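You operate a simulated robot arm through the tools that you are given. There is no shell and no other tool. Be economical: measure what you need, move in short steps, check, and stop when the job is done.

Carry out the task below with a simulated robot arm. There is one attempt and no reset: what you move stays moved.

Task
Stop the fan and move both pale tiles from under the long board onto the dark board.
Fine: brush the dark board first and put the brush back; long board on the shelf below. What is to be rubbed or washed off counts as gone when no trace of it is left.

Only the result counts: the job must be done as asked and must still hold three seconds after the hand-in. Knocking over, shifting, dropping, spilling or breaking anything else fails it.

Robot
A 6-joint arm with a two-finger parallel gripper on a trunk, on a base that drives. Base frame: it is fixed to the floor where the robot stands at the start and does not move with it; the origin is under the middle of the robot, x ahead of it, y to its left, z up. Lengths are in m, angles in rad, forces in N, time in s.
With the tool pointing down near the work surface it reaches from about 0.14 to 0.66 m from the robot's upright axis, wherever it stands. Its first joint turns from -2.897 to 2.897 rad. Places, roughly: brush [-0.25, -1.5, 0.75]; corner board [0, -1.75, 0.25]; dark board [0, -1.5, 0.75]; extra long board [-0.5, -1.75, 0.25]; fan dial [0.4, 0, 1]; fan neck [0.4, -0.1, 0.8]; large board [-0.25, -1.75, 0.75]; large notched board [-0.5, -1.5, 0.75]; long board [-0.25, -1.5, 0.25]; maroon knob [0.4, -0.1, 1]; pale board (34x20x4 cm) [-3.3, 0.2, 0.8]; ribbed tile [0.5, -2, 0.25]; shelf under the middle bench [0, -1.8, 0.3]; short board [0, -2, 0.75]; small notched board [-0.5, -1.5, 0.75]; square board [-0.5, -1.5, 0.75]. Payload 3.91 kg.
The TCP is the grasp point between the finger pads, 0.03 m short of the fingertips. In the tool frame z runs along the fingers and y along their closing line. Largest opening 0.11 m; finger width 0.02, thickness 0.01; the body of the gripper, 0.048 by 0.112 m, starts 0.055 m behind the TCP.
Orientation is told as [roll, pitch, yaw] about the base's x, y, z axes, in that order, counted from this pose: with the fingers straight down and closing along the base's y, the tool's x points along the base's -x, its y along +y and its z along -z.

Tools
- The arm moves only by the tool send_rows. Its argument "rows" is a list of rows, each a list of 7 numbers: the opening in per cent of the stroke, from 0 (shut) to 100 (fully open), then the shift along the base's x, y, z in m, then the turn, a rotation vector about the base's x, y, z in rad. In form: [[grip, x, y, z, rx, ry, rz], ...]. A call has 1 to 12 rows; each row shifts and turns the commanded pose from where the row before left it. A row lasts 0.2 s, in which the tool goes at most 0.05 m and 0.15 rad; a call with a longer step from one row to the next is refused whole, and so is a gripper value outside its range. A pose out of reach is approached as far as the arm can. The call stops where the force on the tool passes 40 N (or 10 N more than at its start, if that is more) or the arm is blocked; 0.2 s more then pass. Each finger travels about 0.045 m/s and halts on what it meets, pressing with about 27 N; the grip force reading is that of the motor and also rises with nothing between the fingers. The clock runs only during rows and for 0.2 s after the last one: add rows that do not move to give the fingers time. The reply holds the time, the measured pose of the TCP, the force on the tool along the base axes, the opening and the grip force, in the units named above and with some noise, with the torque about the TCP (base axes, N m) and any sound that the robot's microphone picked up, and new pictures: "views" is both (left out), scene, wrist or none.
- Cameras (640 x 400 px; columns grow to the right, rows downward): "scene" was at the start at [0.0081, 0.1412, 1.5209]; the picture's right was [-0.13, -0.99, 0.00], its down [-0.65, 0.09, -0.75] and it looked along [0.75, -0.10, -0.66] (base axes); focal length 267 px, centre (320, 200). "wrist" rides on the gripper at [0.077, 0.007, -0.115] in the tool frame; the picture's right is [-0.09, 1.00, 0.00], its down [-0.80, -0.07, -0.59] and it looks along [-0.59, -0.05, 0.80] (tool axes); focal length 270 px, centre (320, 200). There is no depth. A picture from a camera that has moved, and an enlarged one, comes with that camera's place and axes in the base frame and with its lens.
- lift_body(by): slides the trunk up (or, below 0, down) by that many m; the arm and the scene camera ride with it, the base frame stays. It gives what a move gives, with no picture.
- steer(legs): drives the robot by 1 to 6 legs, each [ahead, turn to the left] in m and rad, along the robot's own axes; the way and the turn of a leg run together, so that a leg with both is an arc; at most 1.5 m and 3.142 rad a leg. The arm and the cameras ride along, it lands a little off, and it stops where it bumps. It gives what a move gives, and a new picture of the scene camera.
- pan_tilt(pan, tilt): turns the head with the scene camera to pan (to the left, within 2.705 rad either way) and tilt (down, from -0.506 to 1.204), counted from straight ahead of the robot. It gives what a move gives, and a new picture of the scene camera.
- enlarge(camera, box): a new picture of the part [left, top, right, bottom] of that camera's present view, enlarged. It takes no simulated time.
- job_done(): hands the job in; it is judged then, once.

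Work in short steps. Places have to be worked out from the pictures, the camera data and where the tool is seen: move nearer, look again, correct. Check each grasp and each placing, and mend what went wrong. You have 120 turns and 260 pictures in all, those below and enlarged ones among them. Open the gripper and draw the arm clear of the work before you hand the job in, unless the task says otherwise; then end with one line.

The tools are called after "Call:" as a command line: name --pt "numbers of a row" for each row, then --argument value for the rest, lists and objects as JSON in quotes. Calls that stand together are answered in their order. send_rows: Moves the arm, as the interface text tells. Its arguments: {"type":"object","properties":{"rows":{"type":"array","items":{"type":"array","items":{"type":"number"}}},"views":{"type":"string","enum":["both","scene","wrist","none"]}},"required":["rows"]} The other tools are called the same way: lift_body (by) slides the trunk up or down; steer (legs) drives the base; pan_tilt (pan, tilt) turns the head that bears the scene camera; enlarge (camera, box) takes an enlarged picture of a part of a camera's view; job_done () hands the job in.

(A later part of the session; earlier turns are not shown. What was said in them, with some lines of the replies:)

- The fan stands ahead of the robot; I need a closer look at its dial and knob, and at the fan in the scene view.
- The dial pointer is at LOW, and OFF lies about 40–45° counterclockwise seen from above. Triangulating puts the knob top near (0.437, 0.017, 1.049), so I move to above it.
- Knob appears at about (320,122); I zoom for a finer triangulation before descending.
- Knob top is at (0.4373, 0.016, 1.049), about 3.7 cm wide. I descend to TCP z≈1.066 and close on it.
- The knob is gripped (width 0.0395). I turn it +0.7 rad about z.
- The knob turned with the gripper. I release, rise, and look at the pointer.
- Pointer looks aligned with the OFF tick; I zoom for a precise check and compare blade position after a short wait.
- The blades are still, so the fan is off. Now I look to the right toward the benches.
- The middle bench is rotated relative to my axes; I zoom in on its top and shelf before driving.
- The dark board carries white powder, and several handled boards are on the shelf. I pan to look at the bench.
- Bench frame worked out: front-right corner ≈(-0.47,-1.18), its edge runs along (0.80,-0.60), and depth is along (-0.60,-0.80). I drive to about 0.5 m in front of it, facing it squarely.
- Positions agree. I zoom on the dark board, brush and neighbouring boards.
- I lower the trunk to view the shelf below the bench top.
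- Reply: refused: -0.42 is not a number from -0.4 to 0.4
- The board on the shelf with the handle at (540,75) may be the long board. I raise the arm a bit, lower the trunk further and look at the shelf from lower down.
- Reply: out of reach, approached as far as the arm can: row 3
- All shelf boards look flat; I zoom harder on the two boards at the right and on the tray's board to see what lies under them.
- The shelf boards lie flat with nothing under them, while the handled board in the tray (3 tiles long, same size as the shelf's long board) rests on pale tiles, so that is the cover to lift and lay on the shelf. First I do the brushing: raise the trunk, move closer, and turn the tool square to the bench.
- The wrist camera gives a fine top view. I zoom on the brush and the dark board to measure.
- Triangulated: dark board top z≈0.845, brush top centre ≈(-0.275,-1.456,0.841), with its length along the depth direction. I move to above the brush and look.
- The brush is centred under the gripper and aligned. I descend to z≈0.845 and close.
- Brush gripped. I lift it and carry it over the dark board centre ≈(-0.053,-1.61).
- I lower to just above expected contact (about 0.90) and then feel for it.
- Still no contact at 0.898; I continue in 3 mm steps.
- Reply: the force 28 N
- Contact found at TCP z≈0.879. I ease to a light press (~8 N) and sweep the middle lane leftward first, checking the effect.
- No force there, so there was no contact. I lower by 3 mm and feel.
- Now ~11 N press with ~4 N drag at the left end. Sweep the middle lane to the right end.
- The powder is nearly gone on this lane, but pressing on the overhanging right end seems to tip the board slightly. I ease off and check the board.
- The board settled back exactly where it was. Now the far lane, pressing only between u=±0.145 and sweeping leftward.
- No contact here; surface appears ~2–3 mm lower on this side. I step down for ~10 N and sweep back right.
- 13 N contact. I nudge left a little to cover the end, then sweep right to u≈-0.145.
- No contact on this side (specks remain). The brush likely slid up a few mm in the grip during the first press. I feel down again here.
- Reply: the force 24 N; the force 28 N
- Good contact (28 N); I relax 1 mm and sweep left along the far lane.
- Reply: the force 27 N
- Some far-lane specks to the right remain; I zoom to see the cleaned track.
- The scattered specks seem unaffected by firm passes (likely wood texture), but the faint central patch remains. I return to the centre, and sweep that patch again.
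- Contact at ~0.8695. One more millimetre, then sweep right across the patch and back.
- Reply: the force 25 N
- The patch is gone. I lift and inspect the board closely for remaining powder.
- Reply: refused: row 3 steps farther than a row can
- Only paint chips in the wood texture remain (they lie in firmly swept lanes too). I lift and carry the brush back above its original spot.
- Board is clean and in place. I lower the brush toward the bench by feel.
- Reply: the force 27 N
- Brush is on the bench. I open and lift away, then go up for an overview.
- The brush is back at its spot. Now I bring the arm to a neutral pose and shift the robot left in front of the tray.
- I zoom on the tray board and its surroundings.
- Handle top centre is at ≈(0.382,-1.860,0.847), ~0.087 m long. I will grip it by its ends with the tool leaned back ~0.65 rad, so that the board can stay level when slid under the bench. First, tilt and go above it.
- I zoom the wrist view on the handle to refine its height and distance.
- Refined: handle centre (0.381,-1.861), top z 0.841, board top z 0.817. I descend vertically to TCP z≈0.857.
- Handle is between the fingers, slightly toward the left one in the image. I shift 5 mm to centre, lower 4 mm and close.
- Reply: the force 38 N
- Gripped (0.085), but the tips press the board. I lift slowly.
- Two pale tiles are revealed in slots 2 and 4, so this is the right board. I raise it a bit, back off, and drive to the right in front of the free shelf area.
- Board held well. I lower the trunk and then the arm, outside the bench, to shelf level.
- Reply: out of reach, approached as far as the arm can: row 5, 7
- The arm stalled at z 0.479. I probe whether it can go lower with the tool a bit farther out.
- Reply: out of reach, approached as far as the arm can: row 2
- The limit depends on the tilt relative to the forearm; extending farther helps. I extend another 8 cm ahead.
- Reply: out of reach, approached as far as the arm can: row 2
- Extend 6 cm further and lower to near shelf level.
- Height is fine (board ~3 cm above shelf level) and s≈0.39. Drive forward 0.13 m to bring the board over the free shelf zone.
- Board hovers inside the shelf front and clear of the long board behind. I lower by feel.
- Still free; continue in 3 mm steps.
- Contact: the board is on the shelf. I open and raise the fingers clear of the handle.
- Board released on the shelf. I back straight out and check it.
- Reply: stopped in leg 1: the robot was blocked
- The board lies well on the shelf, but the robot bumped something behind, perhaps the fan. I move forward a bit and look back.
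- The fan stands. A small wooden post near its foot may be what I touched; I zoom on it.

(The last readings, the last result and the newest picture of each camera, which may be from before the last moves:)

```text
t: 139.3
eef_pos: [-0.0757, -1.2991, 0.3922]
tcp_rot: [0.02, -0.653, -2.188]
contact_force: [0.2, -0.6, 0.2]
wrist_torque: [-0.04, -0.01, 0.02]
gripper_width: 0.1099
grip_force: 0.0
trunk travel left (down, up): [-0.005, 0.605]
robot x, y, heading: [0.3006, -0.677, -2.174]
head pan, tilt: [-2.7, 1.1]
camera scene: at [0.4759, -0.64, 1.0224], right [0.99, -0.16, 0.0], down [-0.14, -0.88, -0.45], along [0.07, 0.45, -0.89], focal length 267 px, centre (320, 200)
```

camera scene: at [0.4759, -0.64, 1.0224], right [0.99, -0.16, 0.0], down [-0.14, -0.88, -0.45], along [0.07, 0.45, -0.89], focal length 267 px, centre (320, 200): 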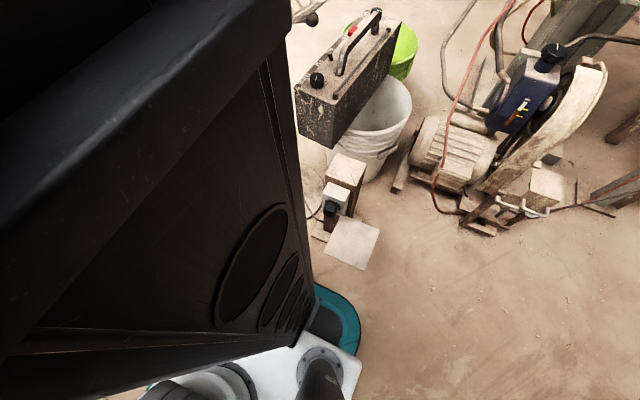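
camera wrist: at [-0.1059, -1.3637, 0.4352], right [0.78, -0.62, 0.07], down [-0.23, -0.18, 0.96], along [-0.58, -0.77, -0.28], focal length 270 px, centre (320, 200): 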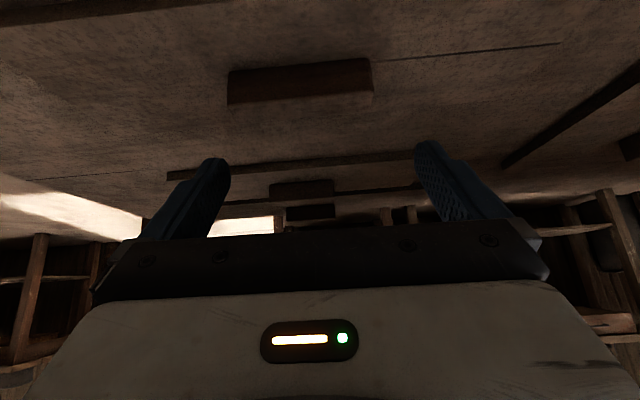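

The post and fan are standing. I raise the trunk (arm is clear in front of the bench) and check the fan's position from higher up.

Call:
lift_body --by 0.4

Call:
pan_tilt --pan -2.7 --tilt 0.75

Call:
enlarge --camera "scene" --box '[160, 60, 440, 235]'

```text
t: 143.1
eef_pos: [-0.0759, -1.2982, 0.7913]
tcp_rot: [0.019, -0.655, -2.186]
contact_force: [0.7, 0.9, 0.4]
wrist_torque: [0.0, -0.01, 0.0]
gripper_width: 0.1101
grip_force: 0.0
trunk travel left (down, up): [-0.405, 0.205]
robot x, y, heading: [0.3006, -0.6792, -2.174]
head pan, tilt: [-2.7, 1.1]
```

```text
t: 144.0
eef_pos: [-0.0766, -1.299, 0.7916]
tcp_rot: [0.019, -0.654, -2.187]
contact_force: [-0.4, 0.6, 0.1]
wrist_torque: [0.01, -0.01, 0.01]
gripper_width: 0.11
grip_force: 0.0
trunk travel left (down, up): [-0.405, 0.205]
robot x, y, heading: [0.2986, -0.6807, -2.175]
head pan, tilt: [-2.7, 0.75]
camera scene: at [0.479, -0.6207, 1.448], right [0.99, -0.16, 0.0], down [-0.11, -0.67, -0.73], along [0.12, 0.72, -0.68], focal length 267 px, centre (320, 200)
```

scene: 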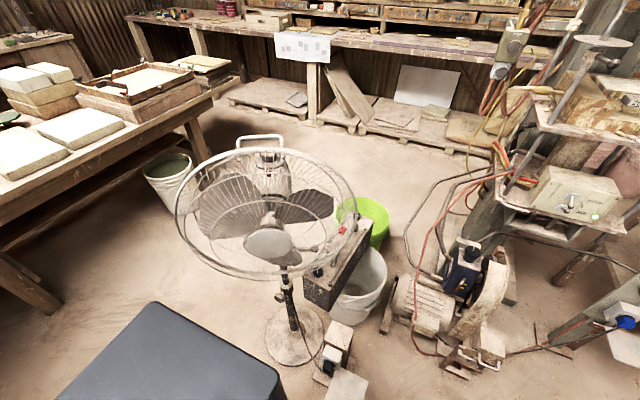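

```text
2.29 times, centred on (300, 148) of scene
camera zoom: at [0.479, -0.6207, 1.448], right [0.99, -0.16, 0.0], down [-0.11, -0.67, -0.73], along [0.12, 0.72, -0.68], focal length 611 px, centre (366, 320)
```

zoom: 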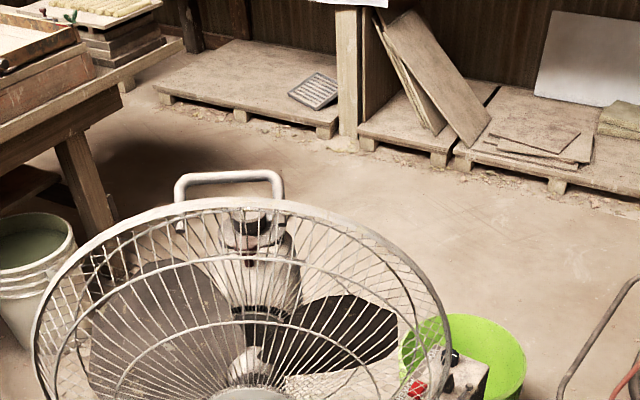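

The fan's dial and foot are where they were, so nothing shifted. Now I untilt the tool, raise and retract the arm, then drive to between tray and dark board.

Call:
send_rows --pt "100 0 0 0.05 0 0 0" --pt "100 0 0 0.05 0 0 0" --pt "100 0.02 0.029 0.03 0.107 -0.0739 0" --pt "100 0.02 0.029 0.03 0.107 -0.0739 0" --pt "100 0.02 0.029 0.03 0.107 -0.0739 0" --pt "100 0.02 0.029 0.03 0.107 -0.0739 0" --pt "100 0.02 0.029 0.03 0.107 -0.0739 0" --pt "100 0.02 0.029 0.03 0 0 0" --pt "100 0.02 0.029 0 0 0 0" --views "none"

Call:
steer --legs '[[0, 0.859], [0.68, 0], [0, -0.859]]'

Call:
pan_tilt --pan 0.1 --tilt 0.85

```text
t: 146.0
eef_pos: [0.0603, -1.0938, 1.0404]
tcp_rot: [0.012, -0.005, -2.185]
contact_force: [0.6, 0.3, -0.4]
wrist_torque: [-0.03, 0.04, -0.03]
gripper_width: 0.11
grip_force: 0.1
out of reach, approached as far as the arm can: row 1, 2
trunk travel left (down, up): [-0.405, 0.205]
robot x, y, heading: [0.2999, -0.6784, -2.172]
head pan, tilt: [-2.7, 0.75]
```

```text
t: 154.2
eef_pos: [0.239, -1.7588, 1.0388]
tcp_rot: [0.013, -0.006, -2.183]
contact_force: [-0.6, -0.1, 0.0]
wrist_torque: [0.03, 0.0, -0.06]
gripper_width: 0.1101
grip_force: 0.0
trunk travel left (down, up): [-0.405, 0.205]
robot x, y, heading: [0.4957, -1.3504, -2.156]
head pan, tilt: [-2.7, 0.75]
camera scene: at [0.675, -1.2941, 1.4481], right [0.99, -0.15, 0.0], down [-0.1, -0.67, -0.73], along [0.11, 0.72, -0.68], focal length 267 px, centre (320, 200)
```

scene: 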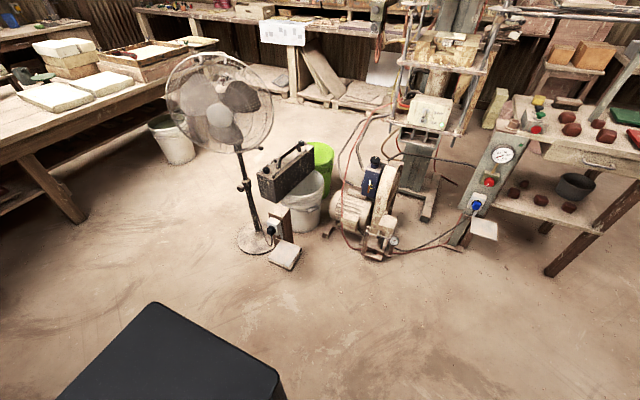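

```text
t: 156.7
eef_pos: [0.2393, -1.7591, 1.0391]
tcp_rot: [0.013, -0.004, -2.186]
contact_force: [-0.9, 0.3, 0.5]
wrist_torque: [0.04, 0.0, 0.01]
gripper_width: 0.1099
grip_force: 0.1
trunk travel left (down, up): [-0.405, 0.205]
robot x, y, heading: [0.4963, -1.3513, -2.164]
head pan, tilt: [0.099, 0.85]
camera scene: at [0.6261, -1.4445, 1.44], right [-0.88, 0.47, 0.0], down [0.35, 0.66, -0.66], along [-0.31, -0.58, -0.75], focal length 267 px, centre (320, 200)
```

scene: 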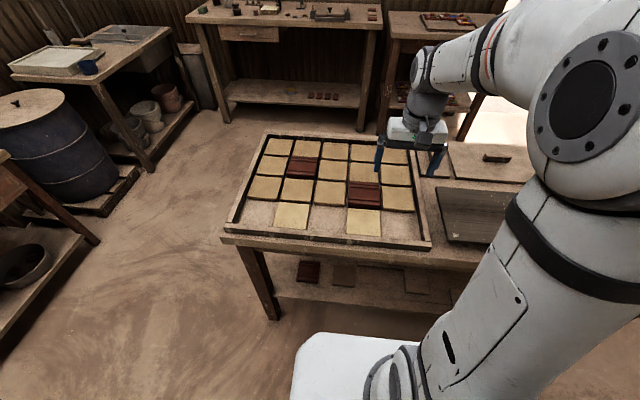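

Fan and post are fine in this view. Now a wrist view of the tiles for measurement.

Call:
enlarge --camera "wrist" --box '[100, 0, 540, 240]'

Call:
enlarge --camera "scene" --box '[220, 160, 460, 260]'

```text
1.45 times, centred on (320, 120) of wrist
camera zoom: at [0.2891, -1.6988, 1.1538], right [0.76, -0.65, 0.01], down [-0.52, -0.61, 0.6], along [-0.38, -0.46, -0.8], focal length 393 px, centre (320, 316)
```

zoom: 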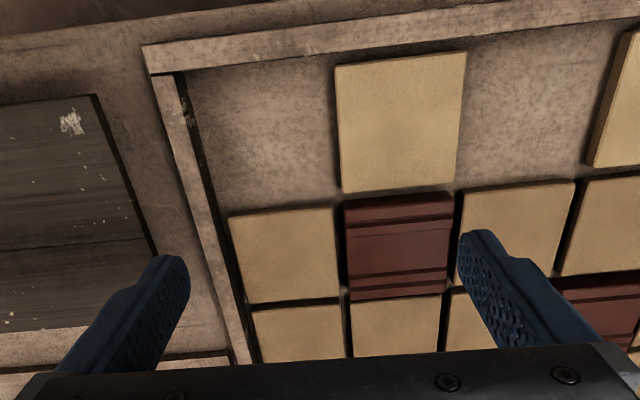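

```text
2.67 times, centred on (340, 210) of scene
camera zoom: at [0.6261, -1.4445, 1.44], right [-0.88, 0.47, 0.0], down [0.35, 0.66, -0.66], along [-0.31, -0.58, -0.75], focal length 713 px, centre (267, 173)
```

zoom: 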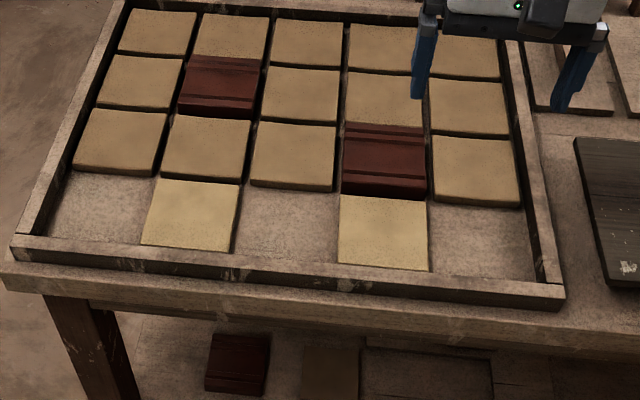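

Right tile centre ≈(0.294,-1.797), about 0.10 m wide (margin small). I go above it and re-measure.

Call:
send_rows --pt "100 0.018 -0.0127 -0.03 0 0 0" --pt "100 0.018 -0.0127 -0.035 0 0 0" --pt "100 0.019 -0.0127 -0.035 0 0 0.01" --views "none"

Call:
enlarge --camera "wrist" --box '[180, 0, 480, 200]'

```text
t: 157.5
eef_pos: [0.2963, -1.7954, 0.9381]
tcp_rot: [0.012, -0.005, -2.174]
contact_force: [0.2, 0.3, 0.0]
wrist_torque: [-0.03, 0.03, -0.03]
gripper_width: 0.11
grip_force: 0.1
trunk travel left (down, up): [-0.405, 0.205]
robot x, y, heading: [0.4974, -1.3526, -2.154]
head pan, tilt: [0.099, 0.85]
```

```text
2.00 times, centred on (330, 100) of wrist
camera zoom: at [0.344, -1.7353, 1.0529], right [0.77, -0.64, 0.01], down [-0.52, -0.61, 0.6], along [-0.37, -0.47, -0.8], focal length 541 px, centre (300, 400)
```

zoom: 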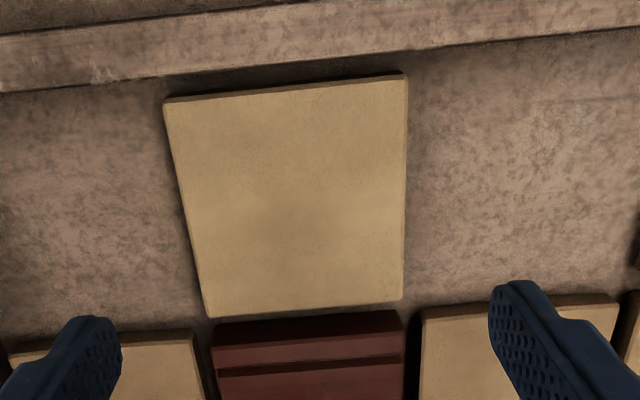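

Tile centre (0.297,-1.796), angle −0.604; the tool is aligned. I correct the slight roll and descend to just above the tile for a check.

Call:
send_rows --pt "100 0.0005 -0.0005 -0.03 0.0068 0.0099 0" --pt "100 0 0 -0.03 0 0 0" --pt "100 0 0 -0.018 0 0 0" --views "wrist"

Call:
enlarge --camera "scene" --box '[310, 150, 430, 250]'

```text
t: 158.3
eef_pos: [0.2956, -1.798, 0.8632]
tcp_rot: [-0.001, -0.005, -2.175]
contact_force: [0.3, 0.0, 0.4]
wrist_torque: [0.02, 0.0, 0.02]
gripper_width: 0.1099
grip_force: 0.0
trunk travel left (down, up): [-0.405, 0.205]
robot x, y, heading: [0.4934, -1.3559, -2.156]
head pan, tilt: [0.099, 0.85]
camera wrist: at [0.3454, -1.7374, 0.9766], right [0.77, -0.64, 0.0], down [-0.51, -0.62, 0.6], along [-0.38, -0.46, -0.8], focal length 270 px, centre (320, 200)
```

wrist: 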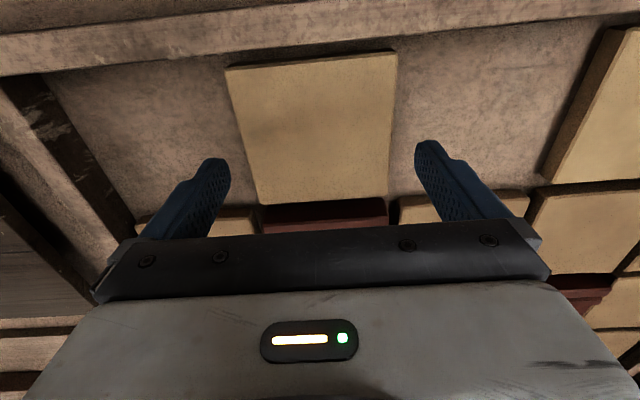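

```text
4.00 times, centred on (370, 200) of scene
camera zoom: at [0.6261, -1.4446, 1.4401], right [-0.88, 0.47, 0.0], down [0.35, 0.66, -0.66], along [-0.31, -0.58, -0.75], focal length 1069 px, centre (120, 200)
```

zoom: 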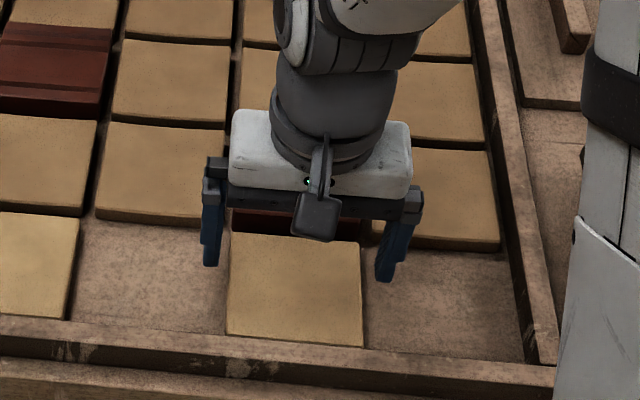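

Well centred. Descend to z≈0.824 and close.

Call:
send_rows --pt "100 0 0 -0.02 0 0 0" --pt "100 0 0 -0.012 0 0 0" --pt "100 0 0 -0.006 0 0 0" --pt "100 0 0 0 0 0 0" --pt "70 0 0 0 0 0 0" --pt "70 0 0 0 0 0 0" --views "wrist"

```text
t: 159.1
eef_pos: [0.2934, -1.796, 0.8296]
tcp_rot: [0.001, -0.014, -2.176]
contact_force: [6.4, 10.2, 27.0]
wrist_torque: [0.76, 0.0, -0.01]
gripper_width: 0.1098
grip_force: 0.0
trunk travel left (down, up): [-0.405, 0.205]
robot x, y, heading: [0.497, -1.3541, -2.159]
head pan, tilt: [0.099, 0.85]
stopped in row 4: the force on the tool passed its limit at 51 N (the readings are from after the stop); the commanded pose is now the measured one
camera wrist: at [0.3448, -1.7361, 0.9438], right [0.77, -0.64, 0.0], down [-0.51, -0.61, 0.61], along [-0.39, -0.47, -0.8], focal length 270 px, centre (320, 200)
```

wrist: 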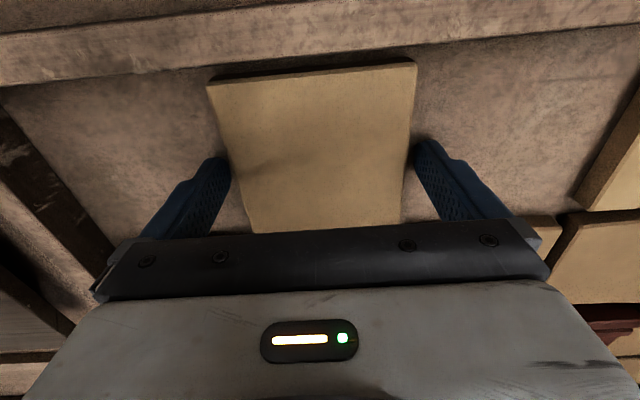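

The tips seem to have reached the tray floor beside the tile. I raise 3 mm and close.

Call:
send_rows --pt "100 0 0 0.004 0 0 0" --pt "70 0 0 0 0 0 0" --pt "70 0 0 0 0 0 0" --pt "70 0 0 0 0 0 0" --views "wrist"

Call:
enlarge --camera "scene" --box '[310, 150, 430, 250]'

```text
t: 160.1
eef_pos: [0.2941, -1.7995, 0.8307]
tcp_rot: [0.0, -0.012, -2.176]
contact_force: [1.6, 0.3, 0.5]
wrist_torque: [-0.06, 0.02, 0.02]
gripper_width: 0.0956
grip_force: 26.5
trunk travel left (down, up): [-0.405, 0.205]
robot x, y, heading: [0.4951, -1.355, -2.162]
head pan, tilt: [0.099, 0.85]
camera wrist: at [0.3432, -1.739, 0.9448], right [0.77, -0.64, 0.0], down [-0.51, -0.61, 0.6], along [-0.38, -0.47, -0.8], focal length 270 px, centre (320, 200)
```

wrist: 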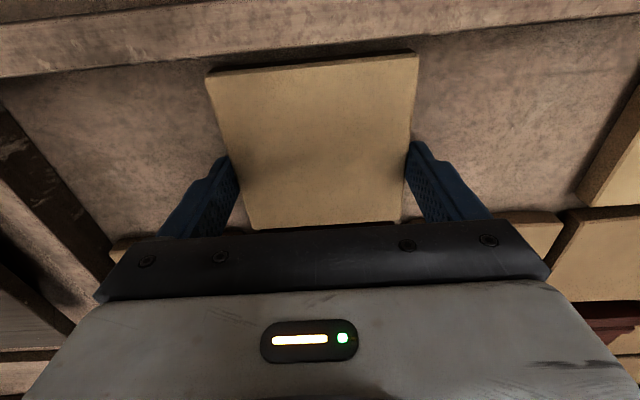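

```text
4.00 times, centred on (370, 200) of scene
camera zoom: at [0.626, -1.4448, 1.44], right [-0.88, 0.47, 0.0], down [0.35, 0.66, -0.66], along [-0.31, -0.58, -0.75], focal length 1069 px, centre (120, 200)
```

zoom: 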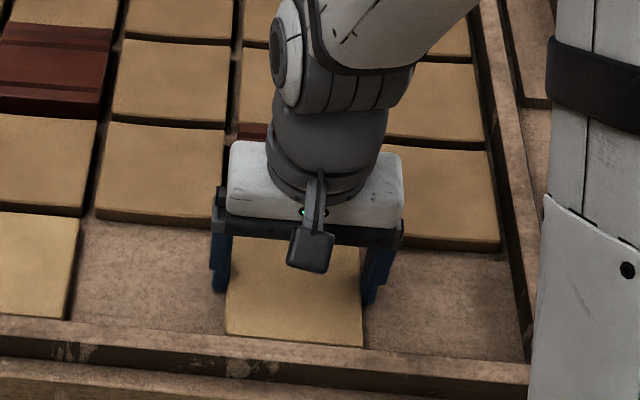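

Tile gripped (0.0956). Lift and carry it over the right part of the dark board.

Call:
send_rows --pt "70 0 0 0.03 0 0 0" --pt "70 0 0 0.045 0 0 0" --pt "70 0 0 0.045 0 0 0" --pt "70 -0.0388 0.0219 0 0 0 0" --pt "70 -0.0388 0.0219 0 0 0 0" --pt "70 -0.0388 0.0219 0 0 0 0" --pt "70 -0.0388 0.0219 0 0 0 0" --pt "70 -0.0388 0.0219 0 0 0 0" --views "none"

Call:
send_rows --pt "70 -0.0388 0.0219 0 0 0 0" --pt "70 -0.0388 0.0219 0 0 0 0" --pt "70 -0.0388 0.0219 0 0 0 0" --pt "70 -0.0388 0.0219 0 0 0 0" --pt "70 -0.0388 0.0219 0 0 0 0" --pt "70 0 0 -0.03 0 0 0" --pt "70 0 0 -0.02 0 0 0"

```text
t: 161.9
eef_pos: [0.0985, -1.6874, 0.9531]
tcp_rot: [0.0, -0.011, -2.174]
contact_force: [0.3, -0.3, -2.9]
wrist_torque: [-0.03, 0.01, 0.0]
gripper_width: 0.0955
grip_force: 27.2
trunk travel left (down, up): [-0.405, 0.205]
robot x, y, heading: [0.4969, -1.3524, -2.164]
head pan, tilt: [0.099, 0.85]
```

```text
t: 163.5
eef_pos: [-0.0945, -1.579, 0.902]
tcp_rot: [0.0, -0.011, -2.176]
contact_force: [0.3, 0.5, -2.7]
wrist_torque: [-0.01, 0.04, -0.03]
gripper_width: 0.0956
grip_force: 26.8
trunk travel left (down, up): [-0.405, 0.205]
robot x, y, heading: [0.4977, -1.3538, -2.162]
head pan, tilt: [0.099, 0.85]
camera scene: at [0.6258, -1.4449, 1.4401], right [-0.88, 0.47, 0.0], down [0.35, 0.66, -0.66], along [-0.31, -0.58, -0.75], focal length 267 px, centre (320, 200)
camera wrist: at [-0.0447, -1.5191, 1.0158], right [0.77, -0.64, 0.0], down [-0.51, -0.61, 0.6], along [-0.38, -0.47, -0.8], focal length 270 px, centre (320, 200)
```

scene: 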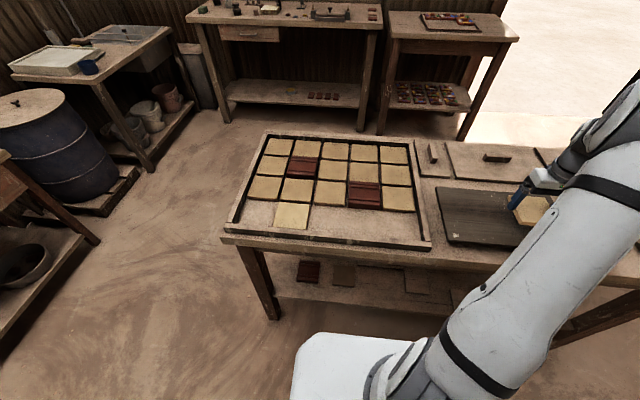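
wrist: 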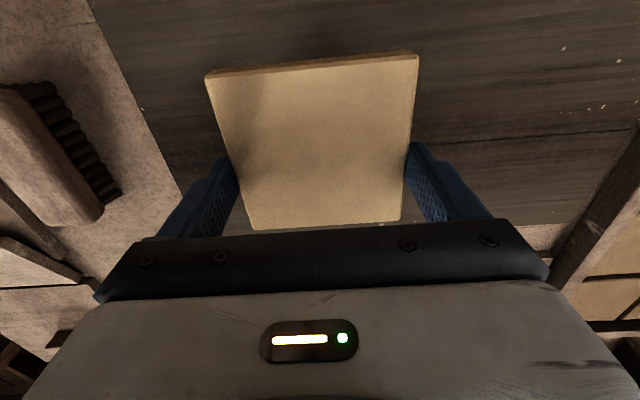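

Tile is over the dark board. I lower by feel.

Call:
send_rows --pt "70 0 0 -0.015 0 0 0" --pt "70 0 0 -0.007 0 0 0" --views "none"

Call:
send_rows --pt "70 0 0 -0.004 0 0 0" --views "none"

Call:
send_rows --pt "70 0 0 -0.004 0 0 0" --views "none"

Call:
send_rows --pt "70 0 0 -0.003 0 0 0" --views "none"

```text
t: 164.1
eef_pos: [-0.095, -1.5801, 0.8787]
tcp_rot: [-0.002, -0.011, -2.175]
contact_force: [0.8, 0.4, -3.8]
wrist_torque: [-0.01, 0.01, 0.02]
gripper_width: 0.0958
grip_force: 27.0
trunk travel left (down, up): [-0.405, 0.205]
robot x, y, heading: [0.4964, -1.352, -2.161]
head pan, tilt: [0.099, 0.85]
```

```text
t: 164.5
eef_pos: [-0.0935, -1.5805, 0.8753]
tcp_rot: [0.001, -0.009, -2.174]
contact_force: [-0.3, 0.9, -2.9]
wrist_torque: [0.0, 0.02, 0.03]
gripper_width: 0.0958
grip_force: 27.2
trunk travel left (down, up): [-0.405, 0.205]
robot x, y, heading: [0.4947, -1.357, -2.16]
head pan, tilt: [0.099, 0.85]
```

```text
t: 164.9
eef_pos: [-0.0945, -1.5796, 0.8704]
tcp_rot: [0.0, -0.012, -2.174]
contact_force: [-0.2, -0.5, -3.1]
wrist_torque: [-0.02, -0.03, -0.01]
gripper_width: 0.0955
grip_force: 26.7
trunk travel left (down, up): [-0.405, 0.205]
robot x, y, heading: [0.4972, -1.3538, -2.161]
head pan, tilt: [0.099, 0.85]
```

```text
t: 165.3
eef_pos: [-0.0944, -1.5795, 0.8677]
tcp_rot: [0.001, -0.011, -2.174]
contact_force: [0.2, 0.4, -3.5]
wrist_torque: [-0.02, 0.0, 0.01]
gripper_width: 0.0954
grip_force: 26.8
trunk travel left (down, up): [-0.405, 0.205]
robot x, y, heading: [0.4979, -1.3531, -2.161]
head pan, tilt: [0.099, 0.85]
```

Call:
send_rows --pt "70 0 0 -0.003 0 0 0" --views "none"

Call:
send_rows --pt "70 0 0 -0.003 0 0 0" --views "none"

Call:
send_rows --pt "70 0 0 -0.002 0 0 0" --views "wrist"

```text
t: 165.7
eef_pos: [-0.0951, -1.5787, 0.8648]
tcp_rot: [0.0, -0.01, -2.174]
contact_force: [0.4, 0.5, -3.4]
wrist_torque: [-0.02, 0.02, -0.01]
gripper_width: 0.0956
grip_force: 26.4
trunk travel left (down, up): [-0.405, 0.205]
robot x, y, heading: [0.4922, -1.3554, -2.164]
head pan, tilt: [0.099, 0.85]
```

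```text
t: 166.1
eef_pos: [-0.0953, -1.5787, 0.8654]
tcp_rot: [-0.002, -0.016, -2.175]
contact_force: [-0.8, -1.5, 12.8]
wrist_torque: [0.08, -0.78, -0.03]
gripper_width: 0.0957
grip_force: 26.7
trunk travel left (down, up): [-0.405, 0.205]
robot x, y, heading: [0.4957, -1.3542, -2.159]
head pan, tilt: [0.099, 0.85]
```

```text
t: 166.5
eef_pos: [-0.0948, -1.5796, 0.8646]
tcp_rot: [-0.005, -0.016, -2.175]
contact_force: [-4.1, -2.7, 31.6]
wrist_torque: [-0.26, -1.71, 0.07]
gripper_width: 0.0957
grip_force: 26.8
trunk travel left (down, up): [-0.405, 0.205]
robot x, y, heading: [0.4987, -1.3556, -2.157]
head pan, tilt: [0.099, 0.85]
camera wrist: at [-0.0443, -1.5191, 0.9776], right [0.77, -0.64, 0.0], down [-0.51, -0.61, 0.61], along [-0.39, -0.47, -0.79], focal length 270 px, centre (320, 200)
```

wrist: 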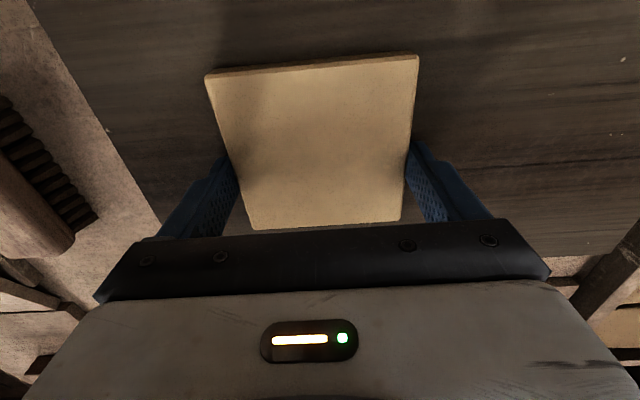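

Tile is seated on the dark board. Ease off, open, lift.

Call:
send_rows --pt "70 0 0 0.003 0 0 0" --pt "100 0 0 0 0 0 0" --pt "100 0 0 0 0 0 0" --pt "100 0 0 0.01 0 0 0" --pt "100 0 0 0.04 0 0 0" --pt "100 0 0 0.045 0 0 0"

```text
t: 167.9
eef_pos: [-0.0935, -1.5805, 0.958]
tcp_rot: [0.003, -0.01, -2.174]
contact_force: [0.5, -0.6, 0.7]
wrist_torque: [0.0, 0.02, 0.02]
gripper_width: 0.1099
grip_force: 0.2
trunk travel left (down, up): [-0.405, 0.205]
robot x, y, heading: [0.4983, -1.3537, -2.161]
head pan, tilt: [0.099, 0.85]
camera scene: at [0.6264, -1.4444, 1.4399], right [-0.88, 0.47, 0.0], down [0.35, 0.66, -0.66], along [-0.31, -0.58, -0.75], focal length 267 px, centre (320, 200)
camera wrist: at [-0.0434, -1.5197, 1.0718], right [0.77, -0.64, 0.0], down [-0.51, -0.61, 0.6], along [-0.38, -0.46, -0.8], focal length 270 px, centre (320, 200)
```

scene: 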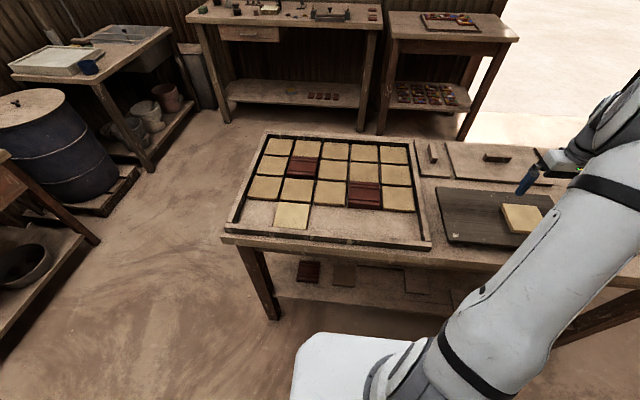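
wrist: 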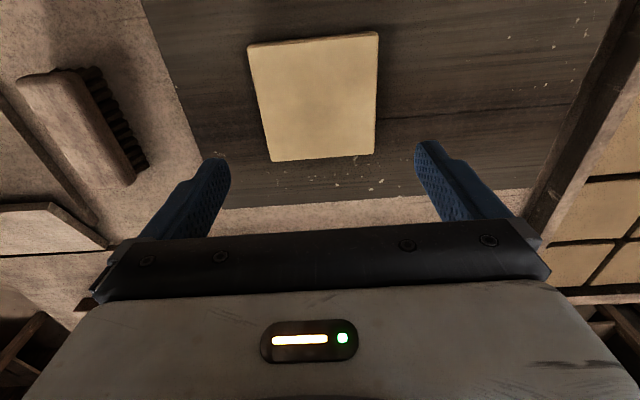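

First tile is on the dark board. Now travel to above the left tile, expected ≈(0.470,-1.919).

Call:
send_rows --pt "100 0.0403 -0.0242 0 0 0 0" --pt "100 0.0403 -0.0242 0 0 0 0" --pt "100 0.0403 -0.0242 0 0 0 0" --pt "100 0.0403 -0.0242 0 0 0 0" --pt "100 0.0403 -0.0242 0 0 0 0" --pt "100 0.0403 -0.0242 0 0 0 0" --pt "100 0.0403 -0.0242 0 0 0 0" --views "none"

Call:
send_rows --pt "100 0.0403 -0.0242 0 0 0 0" --pt "100 0.0403 -0.0242 0 0 0 0" --pt "100 0.0403 -0.0242 0 0 0 0" --pt "100 0.0403 -0.0242 0 0 0 0" --pt "100 0.0403 -0.0242 0 0 0 0" --pt "100 0.0403 -0.0242 0 0 0 0" --pt "100 0.0393 -0.0242 -0.02 0 0 0" --views "none"

Call:
enlarge --camera "wrist" --box '[180, 0, 480, 200]'

```text
t: 169.5
eef_pos: [0.1881, -1.7492, 0.9585]
tcp_rot: [0.0, -0.009, -2.175]
contact_force: [-0.7, 0.1, -0.2]
wrist_torque: [0.0, 0.0, 0.04]
gripper_width: 0.11
grip_force: 0.0
trunk travel left (down, up): [-0.405, 0.205]
robot x, y, heading: [0.4952, -1.3586, -2.162]
head pan, tilt: [0.099, 0.85]
```

```text
refused: row 7 steps farther than a row can; nothing moved
```

```text
2.00 times, centred on (330, 100) of wrist
camera zoom: at [0.2394, -1.6885, 1.0721], right [0.77, -0.64, 0.0], down [-0.51, -0.61, 0.6], along [-0.38, -0.47, -0.8], focal length 541 px, centre (300, 400)
```

zoom: 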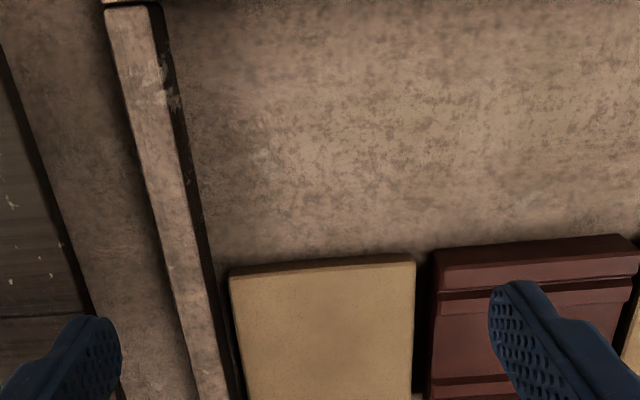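

Continue the second half of the travel, then measure.

Call:
send_rows --pt "100 0.0403 -0.0242 0 0 0 0" --pt "100 0.0403 -0.0242 0 0 0 0" --pt "100 0.0403 -0.0242 0 0 0 0" --pt "100 0.0403 -0.0242 0 0 0 0" --pt "100 0.0403 -0.0242 0 0 0 0" --pt "100 0.0403 -0.0242 0 0 0 0" --pt "100 0.0393 -0.0242 0 0 0 0" --pt "100 0 0 -0.02 0 0 0" --views "none"

Call:
enlarge --camera "wrist" --box '[180, 0, 480, 200]'

```text
t: 171.3
eef_pos: [0.4689, -1.9184, 0.9388]
tcp_rot: [0.002, -0.012, -2.175]
contact_force: [-1.3, -1.3, 0.1]
wrist_torque: [0.0, 0.04, -0.03]
gripper_width: 0.11
grip_force: 0.0
trunk travel left (down, up): [-0.405, 0.205]
robot x, y, heading: [0.4973, -1.3533, -2.161]
head pan, tilt: [0.099, 0.85]
```

```text
2.00 times, centred on (330, 100) of wrist
camera zoom: at [0.5195, -1.8583, 1.0517], right [0.77, -0.64, 0.0], down [-0.51, -0.61, 0.6], along [-0.38, -0.46, -0.8], focal length 541 px, centre (300, 400)
```

zoom: 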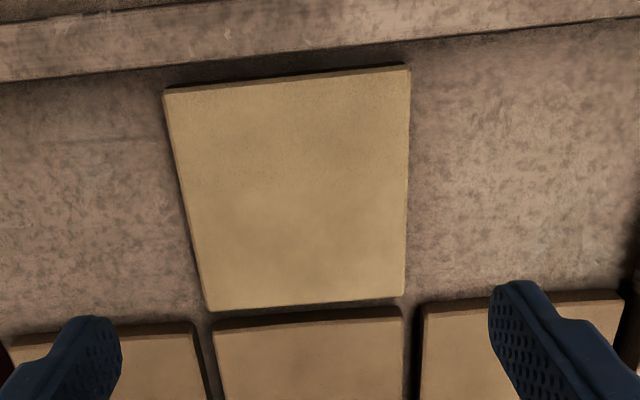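

Alignment matches the first tile's. I descend to z≈0.832 and close.

Call:
send_rows --pt "100 0.0025 0.0015 -0.03 0 0 0" --pt "100 0 0 -0.03 0 0 0" --pt "100 0 0 -0.03 0 0 0" --pt "100 0 0 -0.016 0 0 0" --pt "100 0 0 0 0 0 0" --pt "70 0 0 0 0 0 0" --pt "70 0 0 0 0 0 0" --pt "70 0 0 0 0 0 0" --views "wrist"

```text
t: 173.1
eef_pos: [0.4707, -1.9172, 0.832]
tcp_rot: [0.001, -0.01, -2.173]
contact_force: [-0.1, 0.2, 0.6]
wrist_torque: [-0.02, 0.0, 0.0]
gripper_width: 0.0955
grip_force: 26.1
trunk travel left (down, up): [-0.405, 0.205]
robot x, y, heading: [0.4988, -1.3558, -2.16]
head pan, tilt: [0.099, 0.85]
camera wrist: at [0.5212, -1.8571, 0.9452], right [0.77, -0.64, 0.0], down [-0.51, -0.61, 0.6], along [-0.38, -0.46, -0.8], focal length 270 px, centre (320, 200)
```

wrist: 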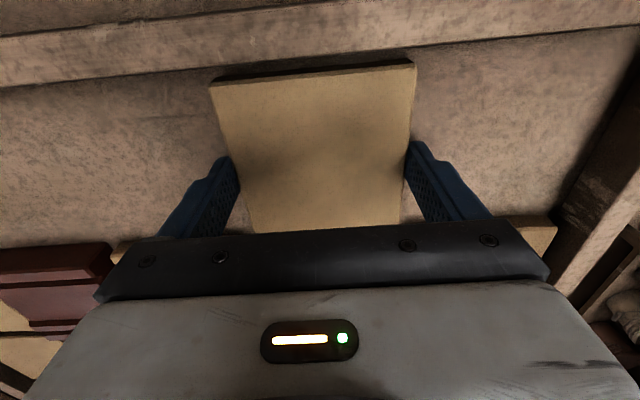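

Second tile gripped. Lift and carry to the left part of the dark board, ≈(0.016,-1.657).

Call:
send_rows --pt "70 0 0 0.03 0 0 0" --pt "70 0 0 0.045 0 0 0" --pt "70 0 0 0.045 0 0 0" --pt "70 -0.0413 0.0237 0 0 0 0" --pt "70 -0.0413 0.0237 0 0 0 0" --pt "70 -0.0413 0.0237 0 0 0 0" --pt "70 -0.0413 0.0237 0 0 0 0" --pt "70 -0.0413 0.0237 0 0 0 0" --pt "70 -0.0413 0.0237 0 0 0 0" --views "none"

Call:
send_rows --pt "70 -0.0413 0.0237 0 0 0 0" --pt "70 -0.0413 0.0237 0 0 0 0" --pt "70 -0.0413 0.0237 0 0 0 0" --pt "70 -0.0413 0.0237 0 0 0 0" --pt "70 -0.0417 0.0232 0 0 0 0" --pt "70 0 0 -0.03 0 0 0" --pt "70 0 0 -0.02 0 0 0"

```text
t: 175.1
eef_pos: [0.2233, -1.7729, 0.9541]
tcp_rot: [0.001, -0.01, -2.174]
contact_force: [-0.1, -1.2, -1.7]
wrist_torque: [0.02, 0.0, -0.02]
gripper_width: 0.0956
grip_force: 27.3
trunk travel left (down, up): [-0.405, 0.205]
robot x, y, heading: [0.4981, -1.3539, -2.162]
head pan, tilt: [0.099, 0.85]
```

```text
t: 176.7
eef_pos: [0.0145, -1.6574, 0.9016]
tcp_rot: [0.003, -0.012, -2.175]
contact_force: [-0.2, -0.7, -3.0]
wrist_torque: [-0.01, 0.03, -0.01]
gripper_width: 0.0954
grip_force: 27.0
trunk travel left (down, up): [-0.405, 0.205]
robot x, y, heading: [0.4965, -1.3523, -2.162]
head pan, tilt: [0.099, 0.85]
camera scene: at [0.6259, -1.4449, 1.44], right [-0.88, 0.47, 0.0], down [0.35, 0.66, -0.66], along [-0.31, -0.58, -0.75], focal length 267 px, centre (320, 200)
camera wrist: at [0.0654, -1.597, 1.016], right [0.77, -0.64, 0.0], down [-0.51, -0.61, 0.6], along [-0.38, -0.47, -0.8], focal length 270 px, centre (320, 200)
```

scene: 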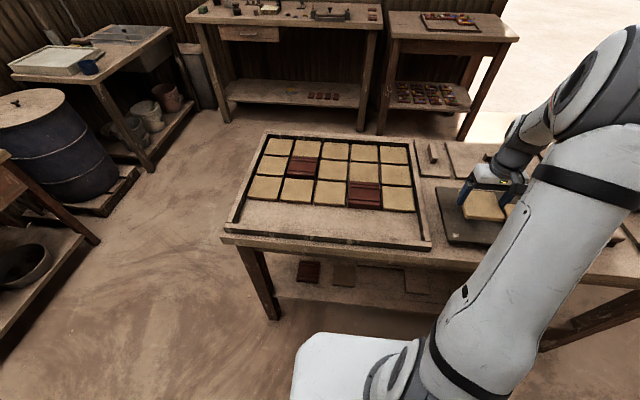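
wrist: 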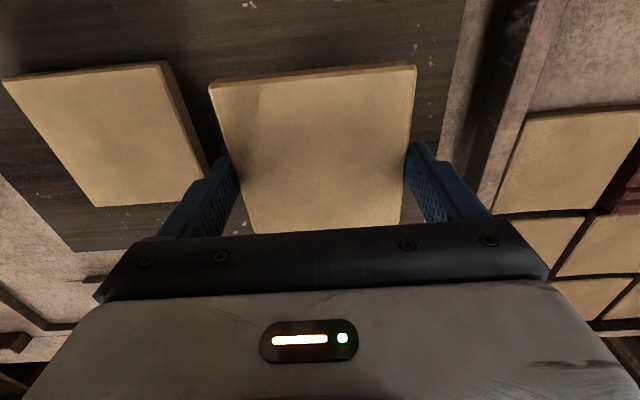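

Gap to the first tile is fine. Lower by feel; contact is expected near 0.866.

Call:
send_rows --pt "70 0 0 -0.02 0 0 0" --pt "70 0 0 -0.011 0 0 0" --views "none"

Call:
send_rows --pt "70 0 0 -0.003 0 0 0" --views "none"

Call:
send_rows --pt "70 0 0 -0.003 0 0 0" --views "none"

```text
t: 177.3
eef_pos: [0.0151, -1.6574, 0.8712]
tcp_rot: [0.0, -0.01, -2.172]
contact_force: [0.1, -0.6, -2.3]
wrist_torque: [-0.01, 0.02, -0.01]
gripper_width: 0.0953
grip_force: 26.8
trunk travel left (down, up): [-0.405, 0.205]
robot x, y, heading: [0.4939, -1.3546, -2.16]
head pan, tilt: [0.099, 0.85]
```

```text
t: 177.7
eef_pos: [0.0157, -1.6558, 0.8684]
tcp_rot: [-0.001, -0.011, -2.176]
contact_force: [-0.1, -0.4, -1.9]
wrist_torque: [-0.01, -0.01, 0.02]
gripper_width: 0.0956
grip_force: 27.5
trunk travel left (down, up): [-0.405, 0.205]
robot x, y, heading: [0.4948, -1.3502, -2.159]
head pan, tilt: [0.099, 0.85]
```

```text
t: 178.1
eef_pos: [0.0151, -1.6561, 0.8654]
tcp_rot: [0.0, -0.012, -2.175]
contact_force: [-0.4, 0.3, 2.9]
wrist_torque: [0.14, -0.3, 0.05]
gripper_width: 0.0956
grip_force: 27.0
trunk travel left (down, up): [-0.405, 0.205]
robot x, y, heading: [0.4976, -1.3539, -2.16]
head pan, tilt: [0.099, 0.85]
```

Contact. A last millimetre, then open and lift away, and inspect.

Call:
send_rows --pt "70 0 0 -0.001 0 0 0" --pt "100 0 0 0 0 0 0" --pt "100 0 0 0 0 0 0" --pt "100 0 0 0.01 0 0 0" --pt "100 0 0 0.04 0 0 0" --pt "100 0 0 0.045 0 0 0" --pt "100 0 0 0.045 0 0 0" --pt "100 0.03 0.03 0.02 0 0 0" --pt "100 0.03 0.03 0.02 0 0 0"

Call:
enlarge --camera "wrist" --box '[80, 0, 480, 220]'

```text
t: 180.1
eef_pos: [0.0793, -1.5971, 1.0468]
tcp_rot: [-0.001, -0.013, -2.176]
contact_force: [-0.8, 0.3, -0.3]
wrist_torque: [0.0, 0.03, -0.02]
gripper_width: 0.11
grip_force: 0.0
trunk travel left (down, up): [-0.405, 0.205]
robot x, y, heading: [0.498, -1.3553, -2.157]
head pan, tilt: [0.099, 0.85]
camera scene: at [0.6268, -1.444, 1.44], right [-0.88, 0.47, 0.0], down [0.35, 0.66, -0.66], along [-0.31, -0.58, -0.75], focal length 267 px, centre (320, 200)
camera wrist: at [0.1284, -1.5358, 1.1603], right [0.77, -0.64, 0.0], down [-0.51, -0.61, 0.6], along [-0.38, -0.47, -0.8], focal length 270 px, centre (320, 200)
```

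scene: 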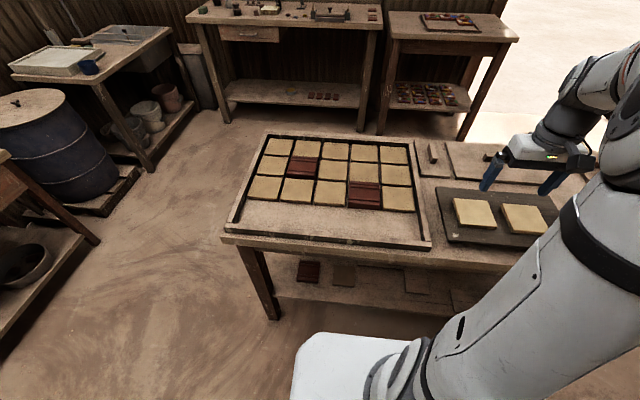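
wrist: 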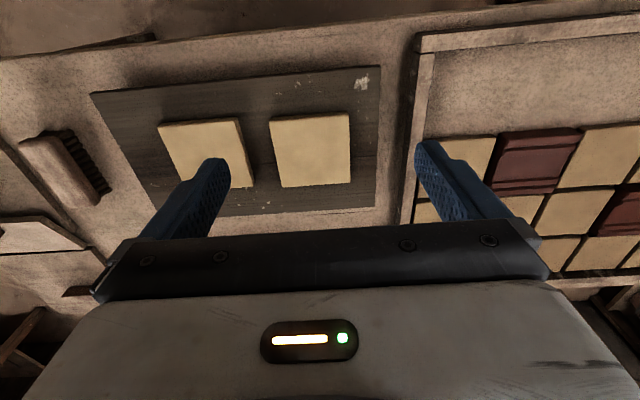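

```text
1.60 times, centred on (280, 110) of wrist
camera zoom: at [0.1284, -1.5358, 1.1603], right [0.77, -0.64, 0.0], down [-0.51, -0.61, 0.6], along [-0.38, -0.47, -0.8], focal length 432 px, centre (384, 344)
```

zoom: 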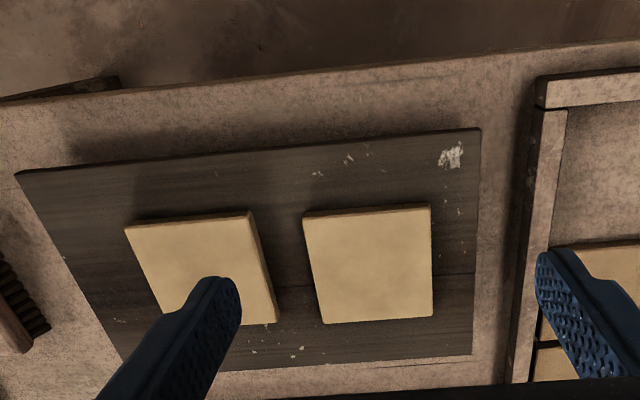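

Both tiles rest flat on the clean dark board, the brush is back, the cover board is on the shelf, the fan is off, and the arm is open and clear. Handing in.

Call:
job_done

```text
The job is handed in.
```

The fan is off, and both pale tiles are on the brushed dark board. The brush is back in its place and the long board is on the shelf below. While backing away from the shelf the robot bumped something near the fan; the fan had not moved and nothing fell over.
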